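You operate a simulated robot arm through the tools that you are given. There is no shell and no other tool. Be economical: measure what you need, move in short steps, check, and stop when the job is done.

You are at the controls of a simulated robot arm. One attempt, no reset.

## Task
Shut the rack down: beam to 100 cm and locked, rollers braked, air shut, power off.
Fine: turn the clamp knob to 0 too, and let the line gauge fall to 0.
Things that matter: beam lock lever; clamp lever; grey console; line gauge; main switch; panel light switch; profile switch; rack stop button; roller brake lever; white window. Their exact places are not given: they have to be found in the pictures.

Only the result counts: the job must be done as asked and must still hold three seconds after the hand-in. Knocking over, shifting, dropping, spilling or breaking anything else fails it.

## Robot
A 7-joint arm with a three-finger gripper, on a carriage that runs on a rail from [-1.502, 0.009] to [0.978, -0.006] (x, y) and turns from -3.491 to 2.304 rad about z. Base frame: it is fixed where the carriage stands at the start and does not move with it; the origin is on the floor, on the carriage's upright axis, x ahead of it, y to its left, z up. Readings come in m, rad, newtons and seconds.
With the tool pointing down near the work surface it reaches from about 0.1 to 0.66 m from the robot's upright axis, wherever it stands. Its first joint turns from -2.007 to 2.007 rad. Places, roughly: beam lock lever [-0.2, -0.3, 1]; clamp lever [0.1, -0.3, 1]; grey console [0, -0.6, 0.7]; line gauge [0, -0.4, 0.7]; main switch [0.3, -0.4, 1]; panel light switch [-0.3, -0.4, 0.7]; profile switch [-0.2, -0.4, 0.7]; rack stop button [-0.3, -0.3, 1.2]; roller brake lever [0, -0.3, 1]; white window [-1.5, -0.5, 0.6]. Payload 2.69 kg.
The TCP is the grasp point between the finger pads, 0.03 m short of the fingertips. In the tool frame z runs along the fingers and y along their closing line. The gripper opens to 0.128 m. The gripper's body begins 0.117 m behind the TCP.
Orientation is told as [roll, pitch, yaw] about the base's x, y, z axes, in that order, counted from this pose: with the fingers straight down and closing along the base's y, the tool's x points along the base's -x, its y along +y and its z along -z.

## Interface
- The arm moves only by the tool send_rows. Its argument "deltas" is a list of rows, each a list of 2 entries, a list of its own where there are three numbers: the shift along the base's x, y, z in m, then the turn, a rotation vector about the base's x, y, z in rad. In form: [[[dx, dy, dz], [rx, ry, rz]], ...]. A call has 1 to 8 rows; each row is the pose to reach, as a shift and turn from the pose commanded when the call began. "grip" is the closure, from 0 (fully open) to 1 (shut), set as the call begins (left out, the last holds). Rows are played at 5 a second. More than 0.05 m and 0.15 rad between two rows, or a gripper value outside its range, and nothing of the call is played. A pose out of reach is approached as far as the arm can. The call stops where the force on the tool passes 40 N (or 10 N more than at its start, if that is more) or the arm is blocked; 0.2 s more then pass. Each finger halts on what it meets, pressing with about 39 N; the grip force reading is that of the motor and also rises with nothing between the fingers. The clock runs only during rows and for 0.2 s after the last one: add rows that repeat a pose to give the fingers time. The reply holds the time, the measured pose of the TCP, the force on the tool along the base axes, the opening and the grip force, in the units named above and with some noise, with the torque about the TCP (base axes, N m) and any sound that the robot's microphone picked up.
- Cameras (640 x 400 px; columns grow to the right, rows downward): "scene" is now at [-0.0462, 0.0893, 1.7204]; the picture's right is [-1.00, 0.01, 0.00], its down [0.01, 0.74, -0.68] and it looks along [-0.01, -0.68, -0.74] (base axes); focal length 260 px, centre (320, 200). "wrist" rides on the gripper at [0.058, 0.054, -0.131] in the tool frame; the picture's right is [-0.68, 0.74, 0.00], its down [-0.62, -0.57, -0.55] and it looks along [-0.40, -0.37, 0.84] (tool axes); focal length 234 px, centre (320, 200).
- grab_frame(camera): a new picture of that camera. No time passes.
- slide_trunk(by): slides the trunk up (or, below 0, down) by that many m; the arm and the scene camera ride with it, the base frame stays. It gives what a move gives, with no picture.
- drive_base(legs): drives the robot by 1 to 6 legs, each [ahead, left, turn to the left] in m, m and rad, along the robot's own axes; the way and the turn of a leg run together, so that a leg with both is an arc; at most 1.5 m and 3.142 rad a leg. The arm and the cameras ride along, it lands a little off, and it stops where it bumps. It keeps to its track: a leg is cut to what the track allows. It gives what a move gives.
- turn_head(pan, tilt): turns the head with the scene camera to pan (to the left, within 2.705 rad either way) and tilt (down, from -0.506 to 1.204), counted from straight ahead of the robot. It gives what a move gives.
- locate(camera, pixels): for up to 12 pixels [column, row] of the newest picture of that camera ("zoom" is the newest enlarged one), the place [x, y, z] in the base frame of the surface seen there, good to about 0.002 m, but the place of the scene camera against the robot may be out by one fixed shift of up to 0.025 m in any direction. No time passes.
- zoom(camera, box): a new picture of the part [left, top, right, bottom] of that camera's present view, enlarged. No time passes.
- close_job(): hands the job in; it is judged then, once.

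Go step by step. Measure first, check grasps and placings, and put right what went wrong. The budget is 80 turns and 52 pictures, counting those below and the enlarged ones. Unless the task says otherwise, let go and move clear before handing in, and close with one line.

The tools are called after "Call:" as name(argument=value, ...) on one line, values as JSON. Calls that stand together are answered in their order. send_rows: Moves the arm, as the interface text tells. Its arguments: {"type":"object","properties":{"deltas":{"type":"array","items":{"type":"array"}},"grip":{"type":"number"}},"required":["deltas"]} The other tools are called the same way: slide_trunk (by) slides the trunk up or down; drive_base (legs) drives the base; turn_head (pan, tilt) turns the head that bears the scene camera; grab_frame (camera) takes a picture; locate (camera, pixels) gives the place of the surface under pixels of a picture; zoom (camera, box) takes an enlarged picture of a part of a camera's view; close_job () hands the job in.

At the start:

```text
t: 0.0
eef_pos: [0.0441, -0.292, 1.3598]
orientation: [-0.001, -0.001, 0.0]
wrist_force: [0.5, 0.0, 0.1]
ft_torque: [-0.01, 0.05, 0.02]
width: 0.1279
grasp_force: 0.1
trunk travel left (down, up): [-0.875, 0.115]
robot x, y, heading: [-0.0004, 0.0038, 0.004]
head pan, tilt: [-1.58, 0.827]
```

scene: 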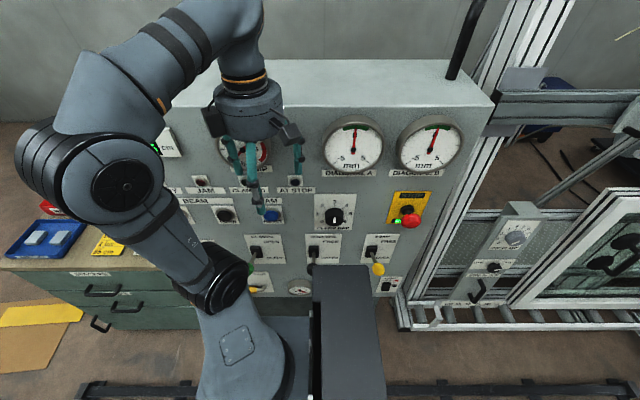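
wrist: 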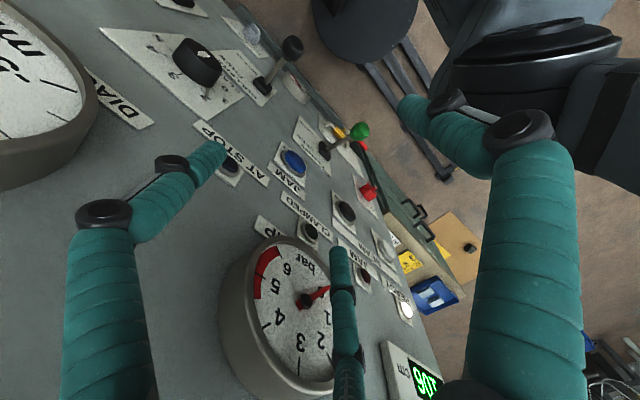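

The scene view shows the console panel with gauges, levers and knobs, partly hidden by the arm. I'll enlarge parts of it to read the labels.

Call:
zoom(camera="scene", box=[180, 100, 440, 300])

Call:
zoom(camera="wrist", box=[150, 0, 470, 400])

```text
2.00 times, centred on (310, 200) of scene
```

zoom: 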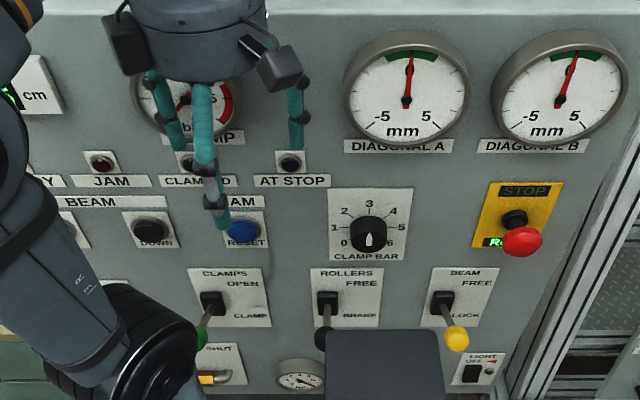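

```text
1.00 times, centred on (310, 200) of wrist (not enlarged: the box is as wide or as high as the picture)
```

zoom: 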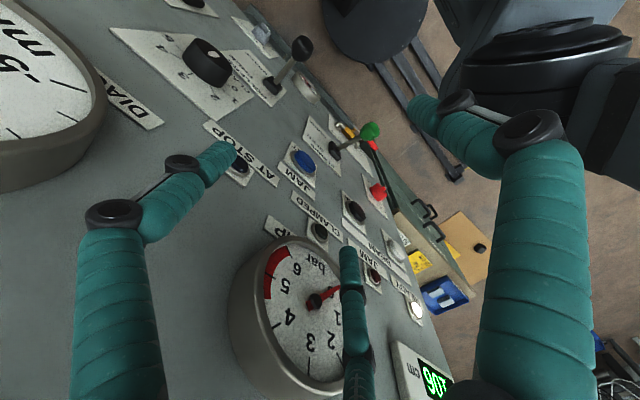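

The arm hides the left part of the panel. I'll drive ahead along the rail and look back with the head.

Call:
drive_base(legs=[[0.7, 0, 0]])

Call:
turn_head(pan=-2.25, tilt=0.65)

Call:
grab_frame(camera="scene")

```text
t: 3.9
eef_pos: [0.749, -0.298, 1.3588]
orientation: [0.0, -0.001, 0.0]
wrist_force: [0.8, -0.8, -0.3]
ft_torque: [-0.03, 0.0, 0.01]
width: 0.128
grasp_force: 0.0
trunk travel left (down, up): [-0.875, 0.115]
robot x, y, heading: [0.7017, -0.0056, 0.001]
head pan, tilt: [-1.58, 0.827]
```

```text
t: 4.9
eef_pos: [0.7475, -0.297, 1.3591]
orientation: [-0.001, 0.0, 0.0]
wrist_force: [-0.1, 0.2, -0.1]
ft_torque: [-0.01, 0.0, -0.03]
width: 0.128
grasp_force: 0.1
trunk travel left (down, up): [-0.875, 0.115]
robot x, y, heading: [0.7039, -0.0076, -0.0]
head pan, tilt: [-2.25, 0.649]
```

```text
47 pictures are left
```

scene: 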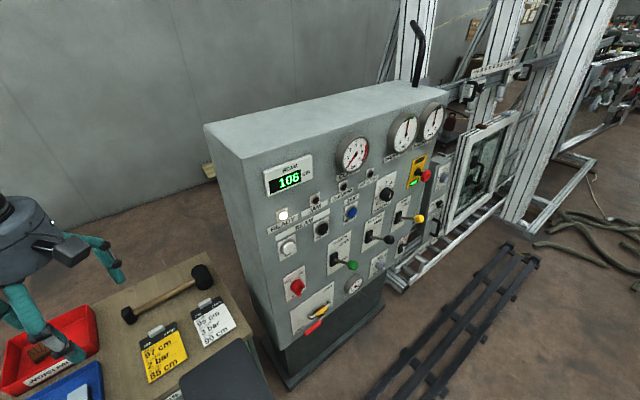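

The whole panel is visible now, with the display around (288,180) and cards at (165,355) and (212,320). I'll enlarge both.

Call:
zoom(camera="scene", box=[255, 140, 375, 230])

Call:
zoom(camera="scene", box=[270, 220, 430, 340])

Call:
zoom(camera="scene", box=[120, 280, 260, 390])

```text
4.44 times, centred on (315, 185) of scene
```

zoom: 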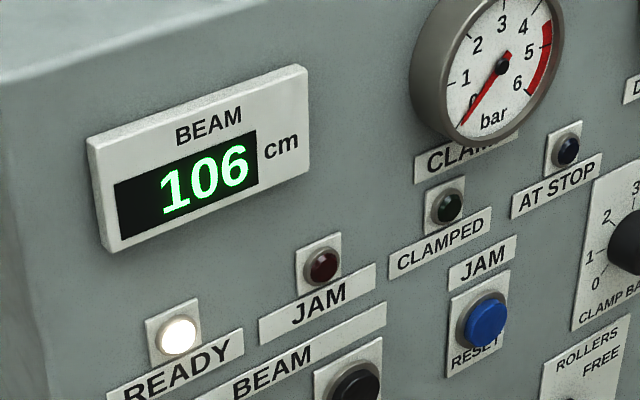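

```text
3.33 times, centred on (350, 280) of scene
```

zoom: 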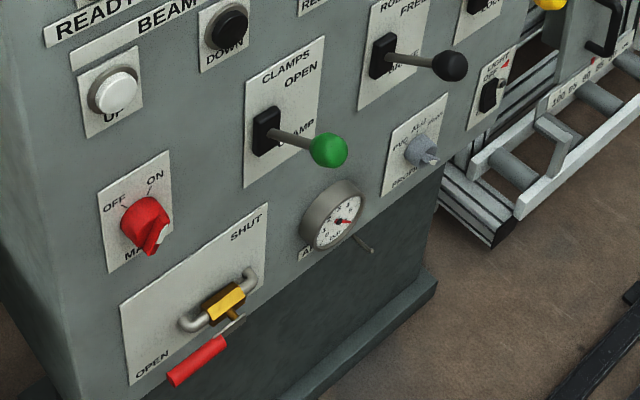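

```text
3.64 times, centred on (190, 335) of scene
```

zoom: 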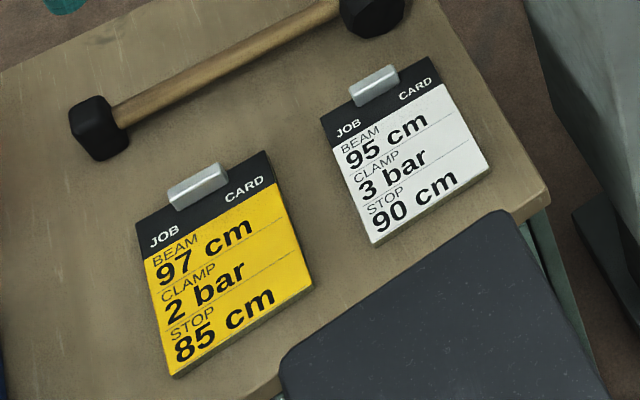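

Display reads 106; beam must come down 6. I'll locate all the controls from this scene picture.

Call:
locate(camera="scene", pixels=[[288, 248], [321, 229], [298, 287], [352, 266], [313, 326], [354, 284], [388, 240], [418, 218], [386, 194], [426, 175], [319, 311], [351, 213]])

Call:
zoom(camera="scene", box=[340, 140, 460, 260])

Call:
zoom(camera="scene", box=[280, 260, 380, 350])

Call:
zoom(camera="scene", box=[380, 20, 620, 280])

```text
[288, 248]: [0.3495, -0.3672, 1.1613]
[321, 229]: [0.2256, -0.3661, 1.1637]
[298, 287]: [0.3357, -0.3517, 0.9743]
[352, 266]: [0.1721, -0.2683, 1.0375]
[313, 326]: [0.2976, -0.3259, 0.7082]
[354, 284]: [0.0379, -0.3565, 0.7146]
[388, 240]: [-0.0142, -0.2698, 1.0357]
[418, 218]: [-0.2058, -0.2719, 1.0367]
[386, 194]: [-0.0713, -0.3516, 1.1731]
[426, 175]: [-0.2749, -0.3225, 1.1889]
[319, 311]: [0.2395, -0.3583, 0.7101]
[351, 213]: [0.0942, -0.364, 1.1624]
```

```text
3.33 times, centred on (400, 200) of scene
```

zoom: 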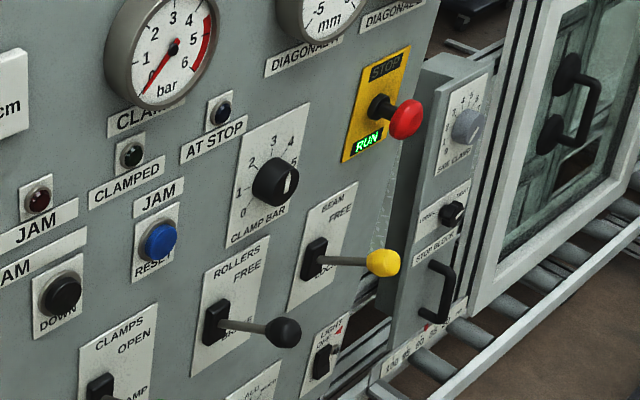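

```text
4.44 times, centred on (330, 305) of scene
```

zoom: 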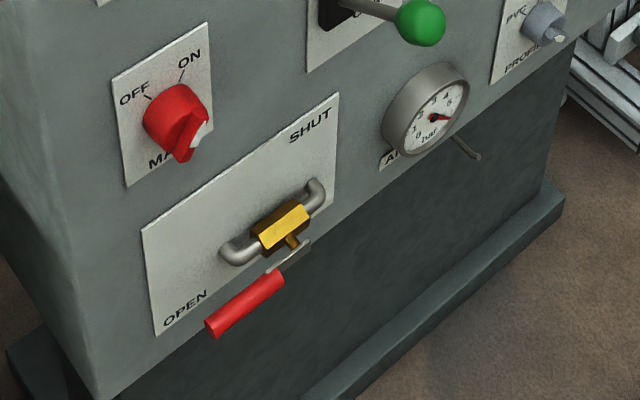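

```text
1.54 times, centred on (500, 150) of scene
```

zoom: 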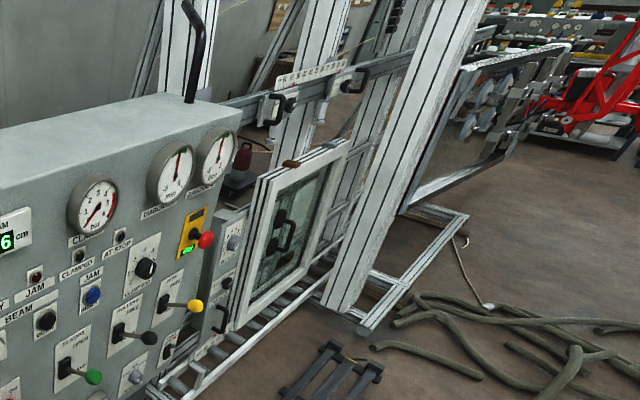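

The line gauge still shows pressure and the air handle lies to the left (OPEN). Before lowering the beam I check what is beneath it: measuring window top and beam in the last zoom.

Call:
locate(camera="zoom", pixels=[[262, 185], [340, 145], [291, 163], [316, 147], [270, 110], [335, 90], [320, 115], [245, 320], [285, 225], [420, 50], [300, 270], [360, 68]])

Call:
zoom(camera="scene", box=[460, 50, 560, 130])

```text
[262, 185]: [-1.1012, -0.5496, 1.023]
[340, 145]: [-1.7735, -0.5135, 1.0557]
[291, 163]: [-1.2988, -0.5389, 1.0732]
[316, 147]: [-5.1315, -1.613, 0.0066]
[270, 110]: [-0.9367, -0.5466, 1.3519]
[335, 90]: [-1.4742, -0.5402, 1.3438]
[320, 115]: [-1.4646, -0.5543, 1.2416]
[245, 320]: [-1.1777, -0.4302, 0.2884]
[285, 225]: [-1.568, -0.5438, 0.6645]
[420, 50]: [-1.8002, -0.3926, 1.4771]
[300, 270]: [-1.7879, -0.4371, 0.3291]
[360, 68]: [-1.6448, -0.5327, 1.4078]
```

```text
5.00 times, centred on (510, 90) of scene
```

zoom: 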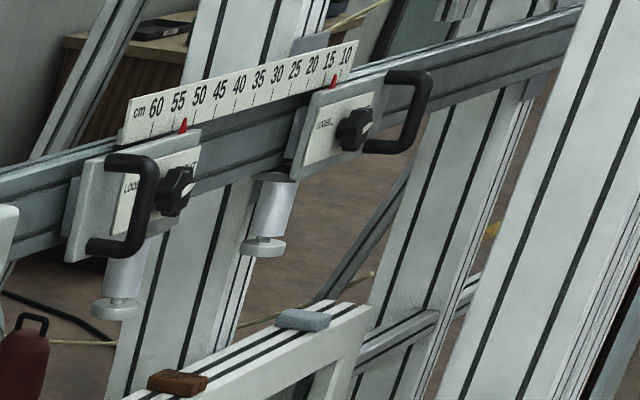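

Block tops on the window are ~1.07 m. I check the foot bottoms at (118,312) and (262,250), and cams of the beam lock lever closer.

Call:
locate(camera="zoom", pixels=[[116, 312], [262, 250], [175, 378], [303, 315], [150, 392]])

Call:
drive_base(legs=[[-0.35, 0, 0]])

Call:
send_rows(deltas=[[[0, 0.02, 0.0], [-0.14, 0, 0]], [[0, 0.04, 0.0], [-0.28, 0, 0]], [[0, 0.06, 0.0], [-0.42, 0, 0]], [[0, 0.08, 0.0], [-0.56, 0, 0]], [[0, 0.1, 0.0], [-0.7, 0, 0]], [[0, 0.12, 0.0], [-0.84, 0, 0]]], grip=1)

```text
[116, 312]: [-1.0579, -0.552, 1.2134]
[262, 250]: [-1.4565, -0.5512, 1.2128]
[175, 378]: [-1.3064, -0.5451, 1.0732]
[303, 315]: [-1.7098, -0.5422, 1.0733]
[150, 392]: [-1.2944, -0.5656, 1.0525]
```

```text
t: 7.2
eef_pos: [0.3874, -0.2933, 1.3586]
orientation: [0.0, 0.001, 0.0]
wrist_force: [-0.7, 0.2, -0.4]
ft_torque: [0.01, -0.03, 0.0]
width: 0.1278
grasp_force: 0.0
trunk travel left (down, up): [-0.875, 0.115]
robot x, y, heading: [0.3449, -0.0029, 0.004]
head pan, tilt: [-2.25, 0.649]
```

```text
t: 8.6
eef_pos: [0.417, -0.3411, 1.3826]
orientation: [-0.837, 0.003, -0.009]
wrist_force: [0.8, -1.4, 0.1]
ft_torque: [0.03, 0.02, -0.03]
width: 0.0256
grasp_force: 1.0
out of reach, approached as far as the arm can: row 1, 3, 4, 5, 6
trunk travel left (down, up): [-0.875, 0.115]
robot x, y, heading: [0.3438, -0.0002, -0.0]
head pan, tilt: [-2.25, 0.649]
```

Feet at 1.213 m against blocks at 1.073 m: lowering 6 cm is clear. The wrist at this place is too near the robot's axis, so I'll reach ahead (+x) and finish turning the tool to point at the panel (-y).

Call:
send_rows(deltas=[[[0.05, 0, 0], [-0.0, 0, 0]], [[0.1, 0, 0], [-0.0, 0, 0]], [[0.15, 0, 0], [-0.14, 0, 0]], [[0.2, 0, 0], [-0.28, 0, 0]], [[0.25, 0, 0], [-0.42, 0, 0]], [[0.3, 0, 0], [-0.56, 0, 0]], [[0.35, 0, 0], [-0.7, 0, 0]], [[0.38, 0, 0], [-0.731, 0, 0]]])

```text
t: 10.4
eef_pos: [0.7958, -0.3296, 1.3772]
orientation: [-1.572, 0.001, 0.002]
wrist_force: [0.5, 0.1, 0.9]
ft_torque: [-0.02, 0.0, -0.01]
width: 0.0021
grasp_force: 31.2
trunk travel left (down, up): [-0.875, 0.115]
robot x, y, heading: [0.3425, -0.0036, -0.006]
head pan, tilt: [-2.25, 0.649]
```

The tool now points at the panel (-y). I'll pull back, bring it in front of the panel and look with the wrist camera.

Call:
send_rows(deltas=[[[0, 0.05, 0], [0, 0, 0]], [[0, 0.1, 0], [0, 0, 0]], [[0, 0.14, -0.03], [0, 0, 0]], [[0, 0.14, -0.08], [0, 0, 0]], [[0, 0.14, -0.1], [0, 0, 0]]])

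Call:
drive_base(legs=[[-0.5, 0, 0]])

Call:
turn_head(pan=-1.1, tilt=0.7)

Call:
grab_frame(camera="wrist")

Call:
grab_frame(camera="scene")

```text
t: 11.6
eef_pos: [0.7966, -0.1896, 1.2817]
orientation: [-1.573, -0.002, 0.001]
wrist_force: [0.0, -0.6, 0.1]
ft_torque: [0.02, 0.04, 0.01]
width: 0.0021
grasp_force: 31.1
trunk travel left (down, up): [-0.875, 0.115]
robot x, y, heading: [0.3443, -0.0013, 0.002]
head pan, tilt: [-2.25, 0.649]
```

```text
t: 14.6
eef_pos: [0.2918, -0.1858, 1.2806]
orientation: [-1.571, 0.0, 0.003]
wrist_force: [0.0, -0.5, 0.8]
ft_torque: [0.01, -0.03, 0.05]
width: 0.0019
grasp_force: 32.0
trunk travel left (down, up): [-0.875, 0.115]
robot x, y, heading: [-0.161, -0.004, -0.001]
head pan, tilt: [-2.25, 0.649]
```

```text
t: 16.0
eef_pos: [0.2913, -0.1846, 1.2812]
orientation: [-1.57, 0.0, 0.001]
wrist_force: [-0.1, -0.1, 0.7]
ft_torque: [0.01, 0.02, 0.03]
width: 0.0023
grasp_force: 30.9
trunk travel left (down, up): [-0.875, 0.115]
robot x, y, heading: [-0.1592, 0.0008, 0.006]
head pan, tilt: [-1.1, 0.7]
```

```text
39 pictures are left
```

wrist: 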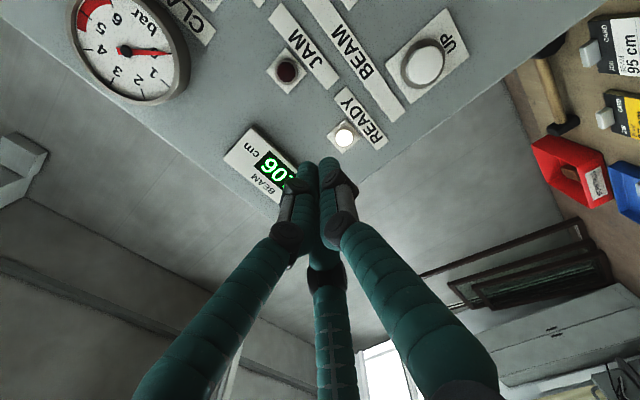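

```text
38 pictures are left
```

scene: 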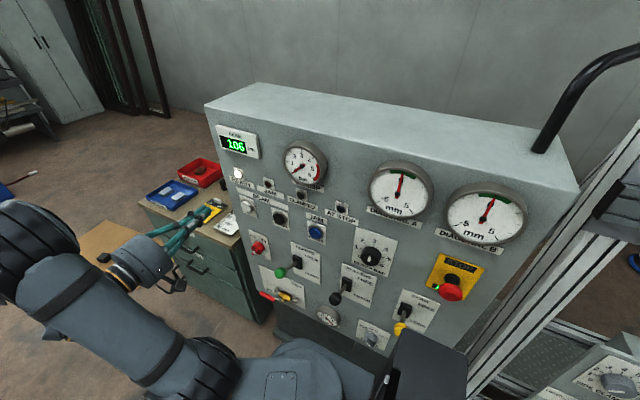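

Wonderful view: the whole panel with display is in the scene picture. I compare UP, READY and JAM lamps in both cameras to calibrate the scene shift.

Call:
locate(camera="wrist", pixels=[[423, 62], [345, 137], [286, 71], [124, 50]])

Call:
zoom(camera="scene", box=[205, 120, 365, 220])

```text
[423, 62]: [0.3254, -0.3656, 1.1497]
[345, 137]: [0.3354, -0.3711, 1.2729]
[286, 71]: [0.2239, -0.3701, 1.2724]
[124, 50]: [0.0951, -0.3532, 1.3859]
```

```text
4.00 times, centred on (285, 170) of scene
```

zoom: 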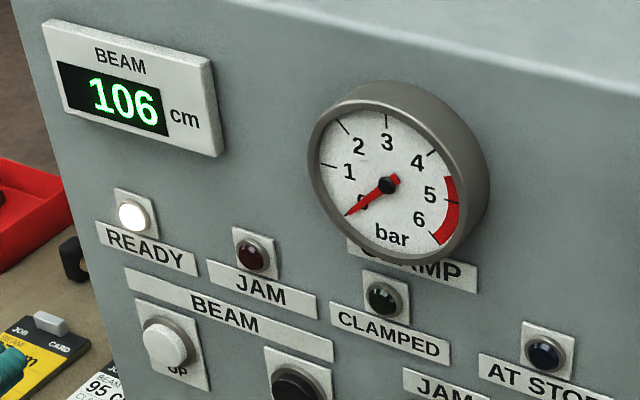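

Call:
locate(camera="zoom", pixels=[[165, 340], [132, 216], [250, 255], [388, 185], [297, 390]])

Call:
zoom(camera="scene", box=[290, 220, 450, 350])

```text
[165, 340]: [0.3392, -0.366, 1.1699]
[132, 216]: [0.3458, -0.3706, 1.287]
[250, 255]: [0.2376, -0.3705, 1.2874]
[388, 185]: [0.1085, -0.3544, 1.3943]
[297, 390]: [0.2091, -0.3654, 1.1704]
```

```text
3.08 times, centred on (370, 285) of scene
```

zoom: 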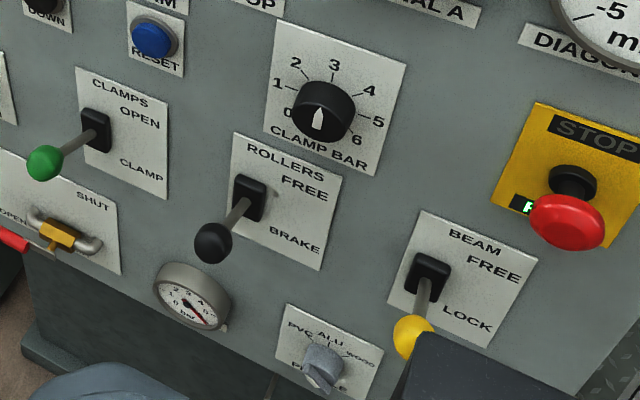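

Scene shift is about (+0.0125, 0, +0.0135). I measure lever pivots against balls, DOWN, the knob, and label heights.

Call:
locate(camera="zoom", pixels=[[100, 122], [45, 163], [250, 192], [213, 243], [432, 262], [413, 337], [322, 118], [320, 185], [310, 247], [495, 262], [465, 318], [193, 300]])

Call:
locate(camera="scene", pixels=[[279, 218], [248, 208], [317, 233], [260, 247], [370, 257], [268, 297], [285, 296]])

Call:
zoom(camera="scene", box=[240, 225, 340, 325])

```text
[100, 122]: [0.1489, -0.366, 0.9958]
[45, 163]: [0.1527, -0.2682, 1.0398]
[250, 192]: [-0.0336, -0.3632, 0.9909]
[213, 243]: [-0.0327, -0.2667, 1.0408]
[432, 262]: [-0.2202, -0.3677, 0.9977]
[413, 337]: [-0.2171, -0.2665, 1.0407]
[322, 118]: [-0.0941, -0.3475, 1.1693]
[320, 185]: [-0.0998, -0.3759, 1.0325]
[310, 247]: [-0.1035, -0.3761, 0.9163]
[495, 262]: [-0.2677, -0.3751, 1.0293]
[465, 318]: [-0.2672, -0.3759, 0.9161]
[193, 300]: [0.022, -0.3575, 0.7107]
```

```text
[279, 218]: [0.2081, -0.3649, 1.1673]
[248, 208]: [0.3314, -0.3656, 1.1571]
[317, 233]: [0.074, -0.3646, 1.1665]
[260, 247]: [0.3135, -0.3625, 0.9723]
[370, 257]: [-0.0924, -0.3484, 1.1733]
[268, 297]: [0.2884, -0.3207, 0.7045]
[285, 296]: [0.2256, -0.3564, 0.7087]
```

```text
4.00 times, centred on (290, 275) of scene
```

zoom: 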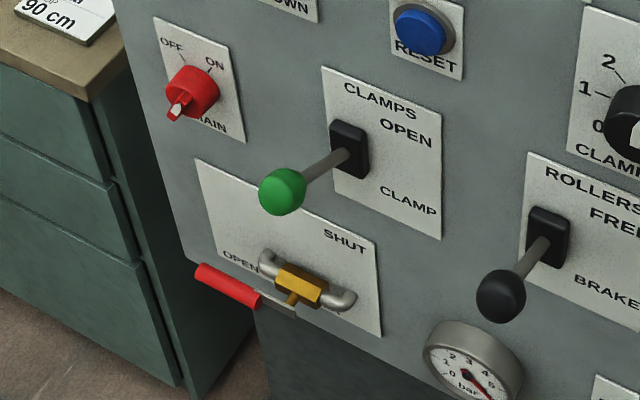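

The levers tilt up (ball z above pivot), i.e. OPEN / FREE / FREE, so locking and braking means pushing the balls down. Now I bring closed fingertips in front of DOWN (true ≈ 0.196, -0.365, 1.154) and check.

Call:
send_rows(deltas=[[[-0.03, 0, -0.035], [0, 0, 0]], [[-0.06, 0, -0.075], [0, 0, 0]], [[-0.09, 0, -0.11], [0, 0, 0]], [[-0.095, -0.04, -0.127], [0, 0, 0]], [[-0.095, -0.085, -0.127], [0, 0, 0]], [[-0.095, -0.115, -0.127], [0, 0, 0]]])

Call:
grab_frame(camera="wrist")

Call:
grab_frame(camera="scene")

```text
t: 17.4
eef_pos: [0.196, -0.2888, 1.1572]
orientation: [-1.571, -0.001, -0.001]
wrist_force: [0.1, -0.5, -0.7]
ft_torque: [0.01, -0.01, -0.03]
width: 0.0021
grasp_force: 31.3
out of reach, approached as far as the arm can: row 6
trunk travel left (down, up): [-0.875, 0.115]
robot x, y, heading: [-0.1639, 0.0001, 0.005]
head pan, tilt: [-1.1, 0.7]
```

```text
34 pictures are left
```

wrist: 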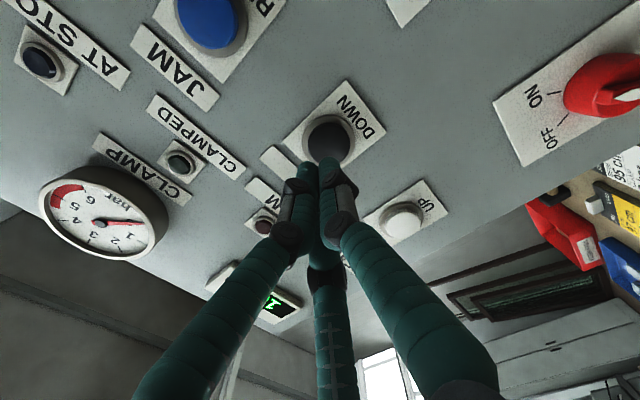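

```text
33 pictures are left
```

scene: 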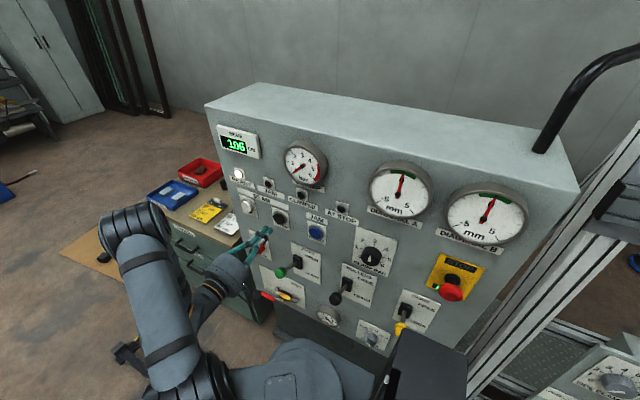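

Fingertips are just at the DOWN button's place. I check by locating it, and the arm is near its folding limit, so I'll plan a base shift.

Call:
locate(camera="wrist", pixels=[[328, 138], [402, 218], [210, 20], [178, 162]])

Call:
drive_base(legs=[[-0.1, 0, 0]])

Call:
slide_trunk(by=-0.1)

```text
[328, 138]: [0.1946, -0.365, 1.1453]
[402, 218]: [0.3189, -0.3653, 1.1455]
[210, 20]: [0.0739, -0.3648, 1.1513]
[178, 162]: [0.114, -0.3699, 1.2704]
```

```text
t: 18.5
eef_pos: [0.0945, -0.2878, 1.1583]
orientation: [-1.572, 0.0, -0.001]
wrist_force: [-0.6, 0.9, 0.6]
ft_torque: [0.02, -0.02, 0.02]
width: 0.0023
grasp_force: 31.7
trunk travel left (down, up): [-0.875, 0.115]
robot x, y, heading: [-0.2639, 0.0037, -0.001]
head pan, tilt: [-1.1, 0.7]
```

```text
t: 19.9
eef_pos: [0.095, -0.2884, 1.0574]
orientation: [-1.57, 0.0, -0.001]
wrist_force: [0.5, 0.2, 0.2]
ft_torque: [-0.01, -0.01, -0.02]
width: 0.0021
grasp_force: 31.1
trunk travel left (down, up): [-0.775, 0.215]
robot x, y, heading: [-0.2621, 0.0014, 0.006]
head pan, tilt: [-1.1, 0.7]
```

DOWN is at (0.195, -0.365, 1.146), tips would touch at TCP y ≈ -0.335. Going back up in front of it with the roomier posture.

Call:
send_rows(deltas=[[[0, 0, 0.045], [0, 0, 0]], [[0.02, 0, 0.091], [0, 0, 0]], [[0.06, 0, 0.091], [0, 0, 0]], [[0.1, 0, 0.091], [0, 0, 0]], [[0.1, -0.02, 0.091], [0, 0, 0]], [[0.1, -0.036, 0.091], [0, 0, 0]]])

```text
refused: row 2 steps farther than a row can; nothing moved
```

Call:
send_rows(deltas=[[[0, 0, 0.045], [0, 0, 0]], [[0.01, 0, 0.091], [0, 0, 0]], [[0.05, 0, 0.091], [0, 0, 0]], [[0.1, 0, 0.091], [0, 0, 0]], [[0.1, -0.02, 0.091], [0, 0, 0]], [[0.1, -0.036, 0.091], [0, 0, 0]]])

```text
t: 21.2
eef_pos: [0.1961, -0.3241, 1.1495]
orientation: [-1.57, 0.002, -0.001]
wrist_force: [0.4, -0.3, 0.4]
ft_torque: [-0.02, -0.03, 0.0]
width: 0.0022
grasp_force: 31.3
trunk travel left (down, up): [-0.775, 0.215]
robot x, y, heading: [-0.2621, 0.0007, 0.002]
head pan, tilt: [-1.1, 0.7]
```

In front of DOWN by ~1 cm. I press briefly and withdraw.

Call:
send_rows(deltas=[[[0, -0.01, 0], [0, 0, 0]], [[0, -0.02, 0], [0, 0, 0]], [[0, -0.02, 0], [0, 0, 0]], [[0, 0, 0], [0, 0, 0]]])

Call:
zoom(camera="scene", box=[150, 110, 350, 235])

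```text
t: 22.2
eef_pos: [0.1966, -0.325, 1.1493]
orientation: [-1.571, -0.001, -0.004]
wrist_force: [0.6, 0.6, 0.3]
ft_torque: [-0.03, -0.02, -0.02]
width: 0.0021
grasp_force: 31.2
trunk travel left (down, up): [-0.775, 0.215]
robot x, y, heading: [-0.2624, -0.0012, -0.001]
head pan, tilt: [-1.1, 0.7]
heard: click
```

```text
3.20 times, centred on (250, 172) of scene
```

zoom: 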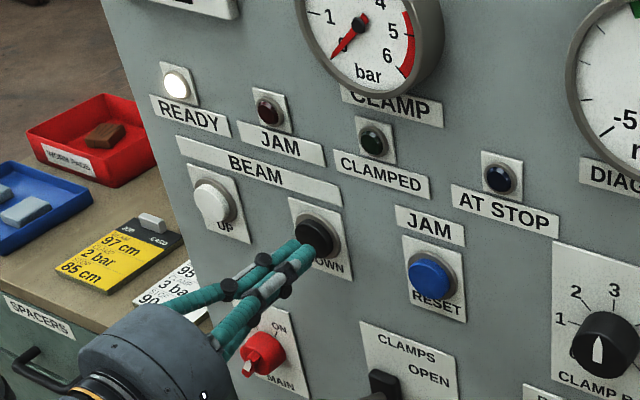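

Click heard. The display is just out of this crop; zooming higher.

Call:
zoom(camera="scene", box=[170, 50, 330, 150])

```text
4.00 times, centred on (250, 100) of scene
```

zoom: 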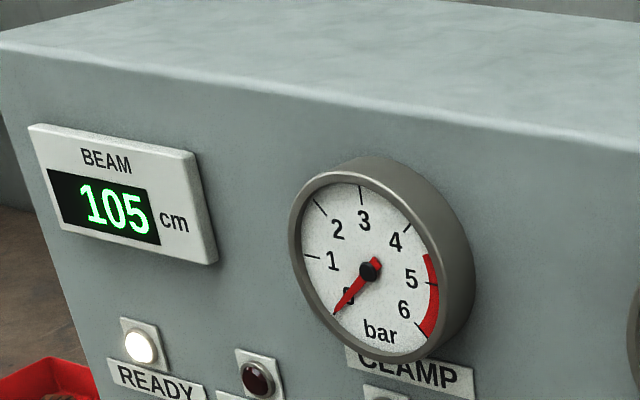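

Display now 105: about 1 cm for that press. I do two identical presses.

Call:
send_rows(deltas=[[[0, -0.01, 0], [0, 0, 0]], [[0, -0.02, 0], [0, 0, 0]], [[0, -0.02, 0], [0, 0, 0]], [[0, 0, 0], [0, 0, 0]], [[0, -0.01, 0], [0, 0, 0]], [[0, -0.02, 0], [0, 0, 0]], [[0, -0.02, 0], [0, 0, 0]], [[0, 0, 0], [0, 0, 0]]])

Call:
zoom(camera="scene", box=[170, 50, 330, 150])

```text
t: 24.1
eef_pos: [0.1963, -0.3255, 1.148]
orientation: [-1.571, 0.0, -0.001]
wrist_force: [0.6, 0.0, 0.1]
ft_torque: [-0.01, 0.01, 0.0]
width: 0.0021
grasp_force: 31.5
trunk travel left (down, up): [-0.775, 0.215]
robot x, y, heading: [-0.2613, 0.0023, 0.003]
head pan, tilt: [-1.1, 0.7]
heard: click, click
```

```text
4.00 times, centred on (250, 100) of scene
```

zoom: 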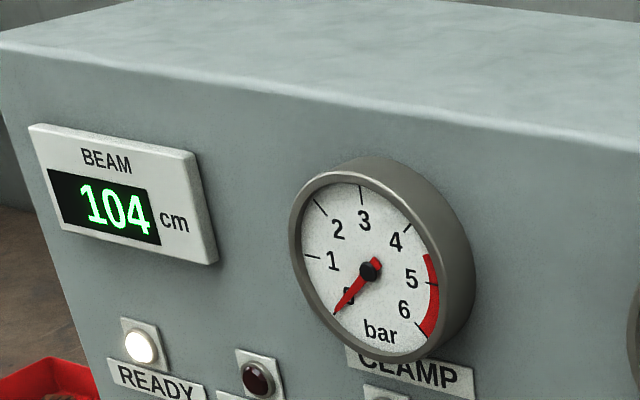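

Two presses gave 1 cm, so travel goes with held time (~2 cm/s). I hold for about 1.2 s now.

Call:
send_rows(deltas=[[[0, -0.01, 0], [0, 0, 0]], [[0, -0.02, 0], [0, 0, 0]], [[0, -0.02, 0], [0, 0, 0]], [[0, -0.02, 0], [0, 0, 0]], [[0, -0.02, 0], [0, 0, 0]], [[0, -0.02, 0], [0, 0, 0]], [[0, -0.02, 0], [0, 0, 0]], [[0, 0, 0], [0, 0, 0]]])

Call:
zoom(camera="scene", box=[170, 50, 330, 150])

```text
t: 25.9
eef_pos: [0.1933, -0.3219, 1.1493]
orientation: [-1.571, 0.0, -0.003]
wrist_force: [-1.1, 0.8, 0.2]
ft_torque: [0.03, -0.01, 0.0]
width: 0.0022
grasp_force: 31.9
trunk travel left (down, up): [-0.775, 0.215]
robot x, y, heading: [-0.2631, 0.0005, 0.004]
head pan, tilt: [-1.1, 0.7]
heard: click
```

```text
4.00 times, centred on (250, 100) of scene
```

zoom: 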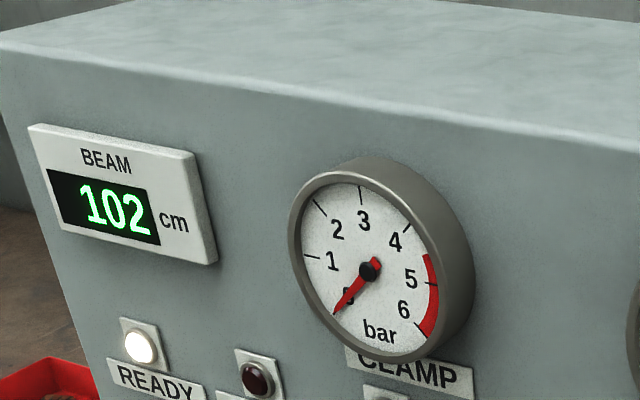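

2 cm for that hold; the same hold again should land on 100.

Call:
send_rows(deltas=[[[0, -0.01, 0], [0, 0, 0]], [[0, -0.02, 0], [0, 0, 0]], [[0, -0.02, 0], [0, 0, 0]], [[0, -0.02, 0], [0, 0, 0]], [[0, -0.02, 0], [0, 0, 0]], [[0, -0.02, 0], [0, 0, 0]], [[0, -0.02, 0], [0, 0, 0]], [[0, 0, 0], [0, 0, 0]]])

Call:
zoom(camera="scene", box=[170, 50, 330, 150])

```text
t: 27.6
eef_pos: [0.1947, -0.322, 1.149]
orientation: [-1.57, 0.0, -0.001]
wrist_force: [0.4, 0.7, -0.4]
ft_torque: [0.02, 0.0, 0.0]
width: 0.0021
grasp_force: 31.9
trunk travel left (down, up): [-0.775, 0.215]
robot x, y, heading: [-0.2602, -0.0025, 0.002]
head pan, tilt: [-1.1, 0.7]
heard: click
```

```text
4.00 times, centred on (250, 100) of scene
```

zoom: 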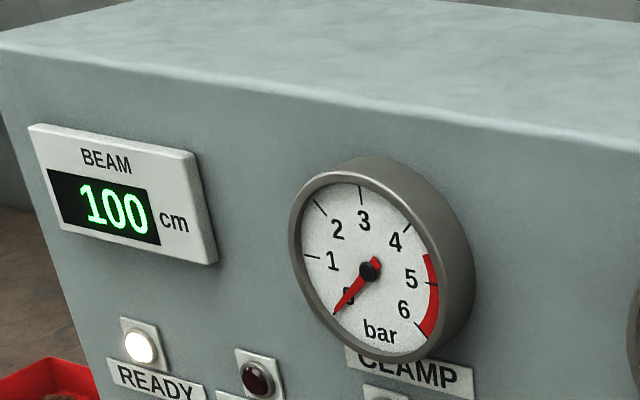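

Display shows 100. Now retract and drive so the tool stands before the yellow beam-lock lever (true ≈ -0.232, -0.285, 1.023).

Call:
send_rows(deltas=[[[0, 0.05, 0], [0, 0, 0]], [[0, 0.1, 0], [0, 0, 0]], [[0, 0.14, 0], [0, 0, 0]]])

Call:
drive_base(legs=[[-0.427, 0, 0]])

Call:
grab_frame(camera="scene")

Call:
grab_frame(camera="wrist")

```text
t: 28.4
eef_pos: [0.1899, -0.1824, 1.1466]
orientation: [-1.571, 0.001, -0.003]
wrist_force: [-0.4, 0.9, -0.4]
ft_torque: [-0.01, 0.01, 0.0]
width: 0.0021
grasp_force: 31.1
trunk travel left (down, up): [-0.775, 0.215]
robot x, y, heading: [-0.2606, 0.0016, -0.004]
head pan, tilt: [-1.1, 0.7]
```

```text
t: 31.1
eef_pos: [-0.2411, -0.1873, 1.1454]
orientation: [-1.571, 0.0, -0.014]
wrist_force: [-0.5, 0.0, -0.2]
ft_torque: [0.05, 0.0, 0.02]
width: 0.0022
grasp_force: 31.8
trunk travel left (down, up): [-0.775, 0.215]
robot x, y, heading: [-0.6895, 0.0049, -0.014]
head pan, tilt: [-1.1, 0.7]
```

```text
27 pictures are left
```

scene: 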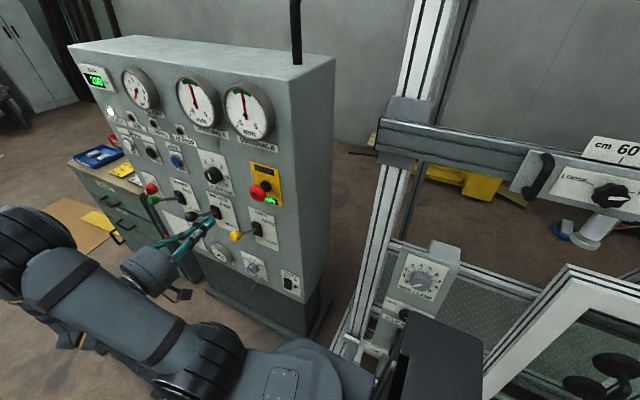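

```text
26 pictures are left
```

wrist: 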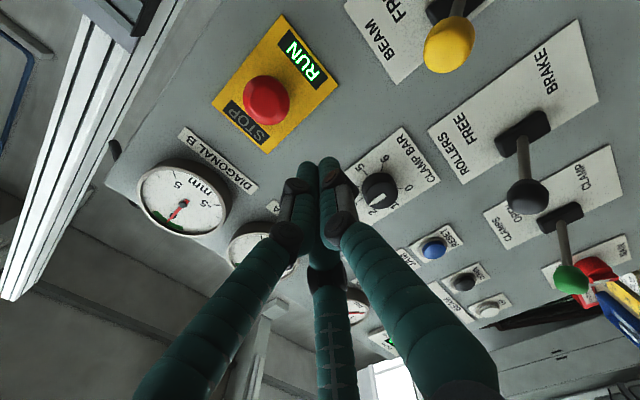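

All levers are visible in the wrist picture: yellow ball (448,45), black ball (527,197). I locate them truly and zoom on the clamp knob.

Call:
locate(camera="wrist", pixels=[[449, 45], [448, 68], [472, 40], [527, 197], [572, 278], [380, 189], [527, 212], [520, 130], [462, 8]])

Call:
zoom(camera="wrist", box=[330, 120, 450, 220])

```text
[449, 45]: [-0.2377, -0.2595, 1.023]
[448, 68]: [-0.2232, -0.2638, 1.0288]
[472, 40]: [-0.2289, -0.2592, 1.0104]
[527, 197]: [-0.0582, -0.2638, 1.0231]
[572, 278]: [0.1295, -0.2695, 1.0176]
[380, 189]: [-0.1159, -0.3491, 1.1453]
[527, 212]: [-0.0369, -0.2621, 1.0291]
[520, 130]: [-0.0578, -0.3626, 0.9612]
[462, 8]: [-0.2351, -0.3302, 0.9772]
```

```text
4.00 times, centred on (390, 170) of wrist
```

zoom: 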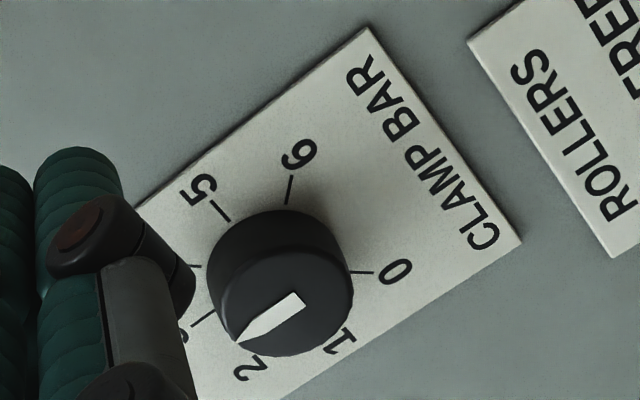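

The clamp knob points at 3; 0 is three steps counter-clockwise. First the beam lock: go above the yellow ball (centre ≈ -0.232, -0.28, 1.018).

Call:
send_rows(deltas=[[[0.009, 0, -0.04], [0, 0, 0]], [[0.009, 0, -0.07], [0, 0, 0]], [[0.009, -0.045, -0.07], [0, 0, 0]], [[0.009, -0.09, -0.07], [0, 0, 0]], [[0.009, -0.09, -0.07], [0, 0, 0]]])

Call:
zoom(camera="scene", box=[140, 160, 300, 300])

```text
t: 32.3
eef_pos: [-0.2301, -0.2756, 1.0755]
orientation: [-1.57, 0.0, -0.012]
wrist_force: [0.1, 0.5, 0.0]
ft_torque: [0.01, -0.02, 0.0]
width: 0.0023
grasp_force: 31.6
trunk travel left (down, up): [-0.775, 0.215]
robot x, y, heading: [-0.6923, 0.0034, -0.012]
head pan, tilt: [-1.1, 0.7]
```

```text
2.86 times, centred on (220, 230) of scene
```

zoom: 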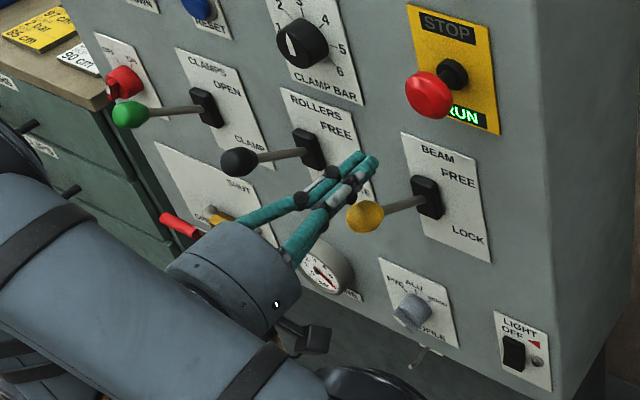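

The fingers are above the yellow ball. Push down.

Call:
send_rows(deltas=[[[0, 0, -0.025], [0, 0, 0]], [[0, 0, -0.045], [0, 0, 0]], [[0, 0, -0.065], [0, 0, 0]], [[0, 0, -0.085], [0, 0, 0]], [[0, 0, -0.105], [0, 0, 0]], [[0, 0, -0.125], [0, 0, 0]], [[0, 0, -0.14], [0, 0, 0]], [[0, 0, -0.15], [0, 0, 0]]])

Call:
zoom(camera="scene", box=[140, 160, 300, 300])

```text
t: 34.0
eef_pos: [-0.2322, -0.2738, 0.9412]
orientation: [-1.591, -0.017, -0.016]
wrist_force: [-1.6, 4.7, 14.4]
ft_torque: [-0.13, -0.01, -0.14]
width: 0.002
grasp_force: 31.6
trunk travel left (down, up): [-0.775, 0.215]
robot x, y, heading: [-0.6895, 0.0059, -0.007]
head pan, tilt: [-1.1, 0.7]
stopped in row 8: the force on the tool passed its limit at 54 N (the readings are from after the stop); the commanded pose is now the measured one
```

```text
2.86 times, centred on (220, 230) of scene
```

zoom: 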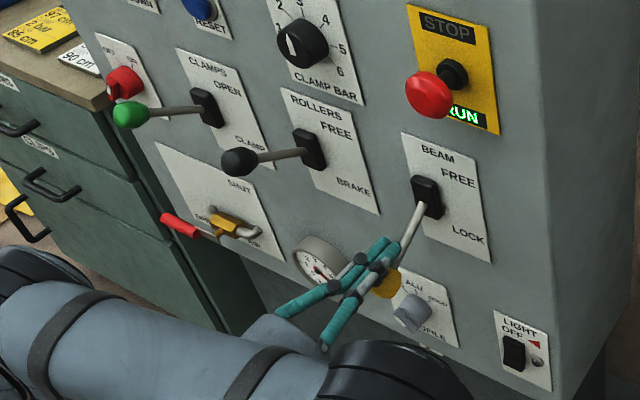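

The yellow lever is down at LOCK. Lift, shift 0.184 m to stand above the black brake ball (x ≈ -0.046).

Call:
send_rows(deltas=[[[0, 0, 0.03], [0.02, 0.017, 0.01]], [[0, 0, 0.07], [0.02, 0.017, 0.01]], [[0, 0, 0.11], [0.02, 0.017, 0.01]], [[0, 0, 0.138], [0.02, 0.017, 0.01]], [[0, 0, 0.138], [0.02, 0.017, 0.01]]])

Call:
drive_base(legs=[[0.185, 0, 0]])

```text
t: 35.2
eef_pos: [-0.2328, -0.277, 1.0762]
orientation: [-1.566, 0.004, -0.005]
wrist_force: [0.6, 0.9, 0.3]
ft_torque: [0.03, 0.02, -0.03]
width: 0.0021
grasp_force: 32.0
trunk travel left (down, up): [-0.775, 0.215]
robot x, y, heading: [-0.6905, 0.0016, -0.01]
head pan, tilt: [-1.1, 0.7]
```

```text
t: 36.7
eef_pos: [-0.0493, -0.2737, 1.0771]
orientation: [-1.565, 0.004, -0.004]
wrist_force: [0.4, -0.2, 0.2]
ft_torque: [0.0, 0.01, -0.03]
width: 0.0021
grasp_force: 31.6
trunk travel left (down, up): [-0.775, 0.215]
robot x, y, heading: [-0.5097, 0.0055, -0.001]
head pan, tilt: [-1.1, 0.7]
```

Standing above the brake ball (x -0.049, y -0.274). Push it down likewise.

Call:
send_rows(deltas=[[[0.003, -0.002, -0.025], [0, 0, 0]], [[0.003, -0.002, -0.045], [0, 0, 0]], [[0.003, -0.002, -0.065], [0, 0, 0]], [[0.003, -0.002, -0.085], [0, 0, 0]], [[0.003, -0.002, -0.105], [0, 0, 0]], [[0.003, -0.002, -0.125], [0, 0, 0]], [[0.003, -0.002, -0.14], [0, 0, 0]], [[0.003, -0.002, -0.15], [0, 0, 0]]])

Call:
zoom(camera="scene", box=[180, 140, 420, 320])

```text
t: 38.4
eef_pos: [-0.0495, -0.2749, 0.9406]
orientation: [-1.584, -0.014, -0.007]
wrist_force: [-0.6, 1.9, 10.6]
ft_torque: [-0.02, 0.02, -0.1]
width: 0.0021
grasp_force: 31.4
trunk travel left (down, up): [-0.775, 0.215]
robot x, y, heading: [-0.5085, 0.0011, -0.007]
head pan, tilt: [-1.1, 0.7]
stopped in row 8: the force on the tool passed its limit at 53 N (the readings are from after the stop); the commanded pose is now the measured one
```

```text
2.22 times, centred on (300, 230) of scene
```

zoom: 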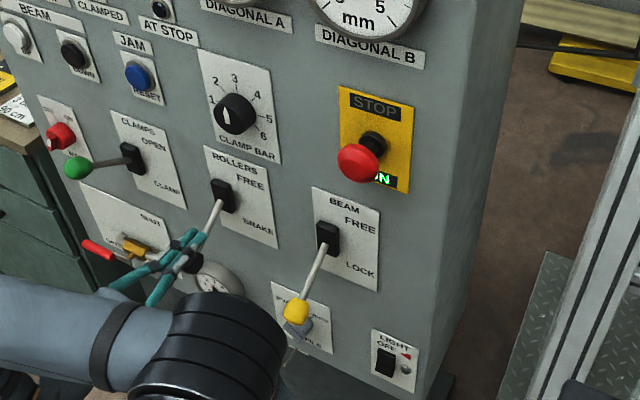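

Both levers are down (LOCK, BRAKE). Next the clamp knob: lift, move to (-0.106, -0.27, 1.15) and open partly, then look.

Call:
send_rows(deltas=[[[0, 0, 0.04], [0.013, 0.014, 0.007]], [[0, 0, 0.09], [0.013, 0.014, 0.007]], [[0, 0, 0.135], [0.013, 0.014, 0.007]], [[-0.03, 0.01, 0.17], [0.013, 0.014, 0.007]], [[-0.0565, 0.01, 0.209], [0.013, 0.014, 0.007]], [[-0.0565, 0.01, 0.209], [0.013, 0.014, 0.007]], [[-0.0565, 0.01, 0.209], [0.013, 0.014, 0.007]]], grip=0.35)

Call:
grab_frame(camera="wrist")

Call:
zoom(camera="scene", box=[180, 140, 340, 260])

```text
t: 40.0
eef_pos: [-0.1045, -0.2667, 1.1484]
orientation: [-1.565, 0.003, 0.002]
wrist_force: [-0.5, -0.5, 0.5]
ft_torque: [-0.02, 0.01, 0.01]
width: 0.0834
grasp_force: 0.0
trunk travel left (down, up): [-0.775, 0.215]
robot x, y, heading: [-0.5063, 0.0042, -0.003]
head pan, tilt: [-1.1, 0.7]
```

```text
21 pictures are left
```

wrist: 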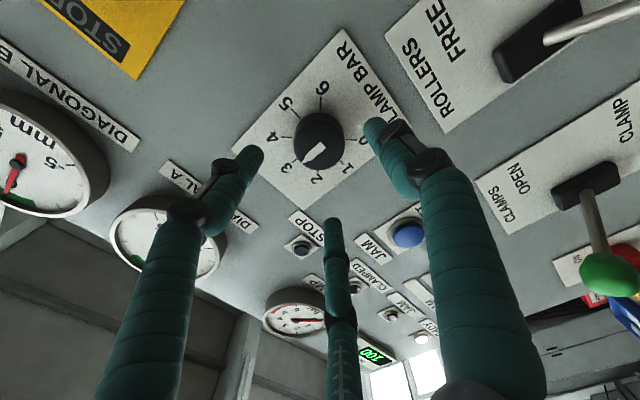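

```text
3.33 times, centred on (260, 200) of scene
```

zoom: 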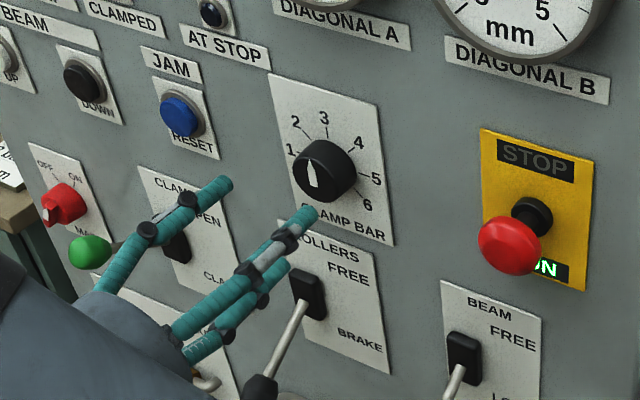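

I locate the knob front centre (318,147) and its rim, and the display still reads 100.

Call:
locate(camera="wrist", pixels=[[318, 147], [313, 150], [294, 150], [343, 148], [318, 166], [320, 115], [252, 155], [376, 128], [332, 222]])

```text
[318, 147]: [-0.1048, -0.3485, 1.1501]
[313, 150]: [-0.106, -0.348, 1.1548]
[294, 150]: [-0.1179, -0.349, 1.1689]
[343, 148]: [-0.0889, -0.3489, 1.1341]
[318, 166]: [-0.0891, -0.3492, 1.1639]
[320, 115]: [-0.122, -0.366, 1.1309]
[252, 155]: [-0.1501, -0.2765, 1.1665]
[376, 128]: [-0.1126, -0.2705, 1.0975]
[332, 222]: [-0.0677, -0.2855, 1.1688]
```

Knob centre is (-0.105, -0.349, 1.151), in line with the TCP. Advance 0.068 and close on it.

Call:
send_rows(deltas=[[[0, -0.03, 0.002], [0, 0, 0]], [[0, -0.055, 0.002], [0, 0, 0]], [[0, -0.068, 0.002], [0, 0, 0]]])

Call:
send_rows(deltas=[[[0, 0, 0], [0, 0, 0]], [[0, 0, 0], [0, 0, 0]], [[0, 0, 0], [0, 0, 0]], [[0, 0, 0], [0, 0, 0]], [[0, 0, 0], [0, 0, 0]]], grip=1)

```text
t: 40.8
eef_pos: [-0.1046, -0.3348, 1.1525]
orientation: [-1.566, 0.002, 0.002]
wrist_force: [-0.2, -1.2, 0.0]
ft_torque: [-0.01, -0.01, 0.0]
width: 0.083
grasp_force: 0.1
trunk travel left (down, up): [-0.775, 0.215]
robot x, y, heading: [-0.5049, 0.0032, -0.009]
head pan, tilt: [-1.1, 0.7]
```

```text
t: 42.0
eef_pos: [-0.1041, -0.3347, 1.1506]
orientation: [-1.562, 0.006, 0.003]
wrist_force: [-8.2, 9.1, -28.1]
ft_torque: [0.86, -0.02, -0.22]
width: 0.0497
grasp_force: 42.3
trunk travel left (down, up): [-0.775, 0.215]
robot x, y, heading: [-0.5105, -0.001, -0.007]
head pan, tilt: [-1.1, 0.7]
```

Gripped (0.050 wide) with a lateral load of -28 N in z; I ease down 3 mm and turn counter-clockwise (+y).

Call:
send_rows(deltas=[[[0.0, 0, -0.002], [0, 0, 0]], [[-0.001, 0, -0.003], [0, 0.12, 0]], [[-0.001, 0, -0.003], [0, 0.27, 0]], [[-0.001, 0, -0.003], [0, 0.42, 0]], [[-0.001, 0, -0.003], [0, 0.57, 0]], [[-0.001, 0, -0.003], [0, 0.72, 0]], [[-0.001, 0, -0.003], [0, 0.87, 0]], [[-0.001, 0, -0.003], [0, 1.02, 0]]])

```text
t: 43.4
eef_pos: [-0.1057, -0.3347, 1.1502]
orientation: [-1.572, 0.679, -0.001]
wrist_force: [2.9, -3.0, 14.8]
ft_torque: [-0.19, 0.02, -0.03]
width: 0.0493
grasp_force: 45.1
trunk travel left (down, up): [-0.775, 0.215]
robot x, y, heading: [-0.5032, 0.0052, -0.008]
head pan, tilt: [-1.1, 0.7]
stopped in row 6: the force on the tool passed its limit at 43 N (the readings are from after the stop); the commanded pose is now the measured one
```

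Turned ~0.68 rad so far; load now +15 N in z, so raise 1.5 mm and continue.

Call:
send_rows(deltas=[[[0.0, 0, 0.0015], [0, 0, 0]], [[0, 0, 0.0015], [0, 0.12, 0]], [[0, 0, 0.0015], [0, 0.27, 0]], [[0, 0, 0.0015], [0, 0.42, 0]], [[0, 0, 0.0015], [0, 0.57, 0]], [[0, 0, 0.0015], [0, 0.72, 0]], [[0, 0, 0.0015], [0, 0.87, 0]], [[0, 0, 0.0015], [0, 1.02, 0]]])

Call:
zoom(camera="scene", box=[180, 110, 340, 230])

```text
t: 45.2
eef_pos: [-0.1036, -0.3343, 1.1495]
orientation: [1.56, 1.434, 3.131]
wrist_force: [-8.1, 10.5, -14.9]
ft_torque: [0.96, -0.03, -0.11]
width: 0.0487
grasp_force: 44.8
trunk travel left (down, up): [-0.775, 0.215]
robot x, y, heading: [-0.5057, 0.0052, -0.002]
head pan, tilt: [-1.1, 0.7]
```

```text
3.33 times, centred on (260, 170) of scene
```

zoom: 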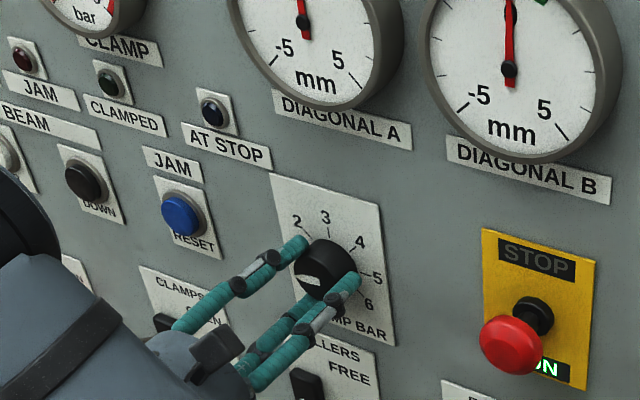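

Turned ~1.7 rad; pointer lies near 1. Continue ~0.65 rad toward 0, watching for a stop.

Call:
send_rows(deltas=[[[0.0, 0, 0.0], [0, 0.12, 0]], [[0, 0, 0], [0, 0.25, 0]], [[0, 0, 0], [0, 0.38, 0]], [[0, 0, 0], [0, 0.51, 0]], [[0, 0, 0], [0, 0.64, 0]]])

Call:
zoom(camera="scene", box=[220, 160, 300, 220])

```text
t: 46.4
eef_pos: [-0.1046, -0.3333, 1.1495]
orientation: [1.568, 0.794, 3.138]
wrist_force: [-12.3, 15.2, -27.7]
ft_torque: [0.76, 0.02, -0.28]
width: 0.0491
grasp_force: 44.7
trunk travel left (down, up): [-0.775, 0.215]
robot x, y, heading: [-0.5054, 0.0035, -0.002]
head pan, tilt: [-1.1, 0.7]
```

```text
6.67 times, centred on (260, 190) of scene
```

zoom: 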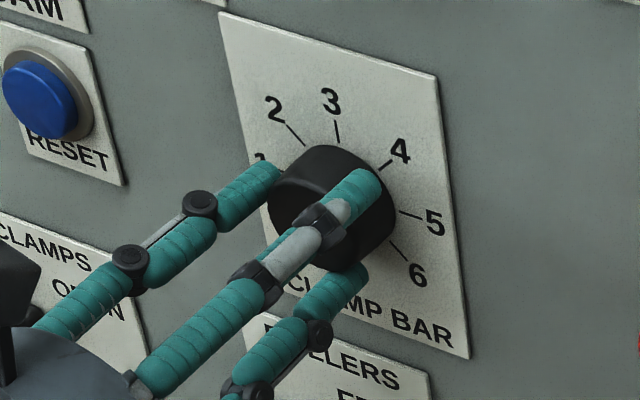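

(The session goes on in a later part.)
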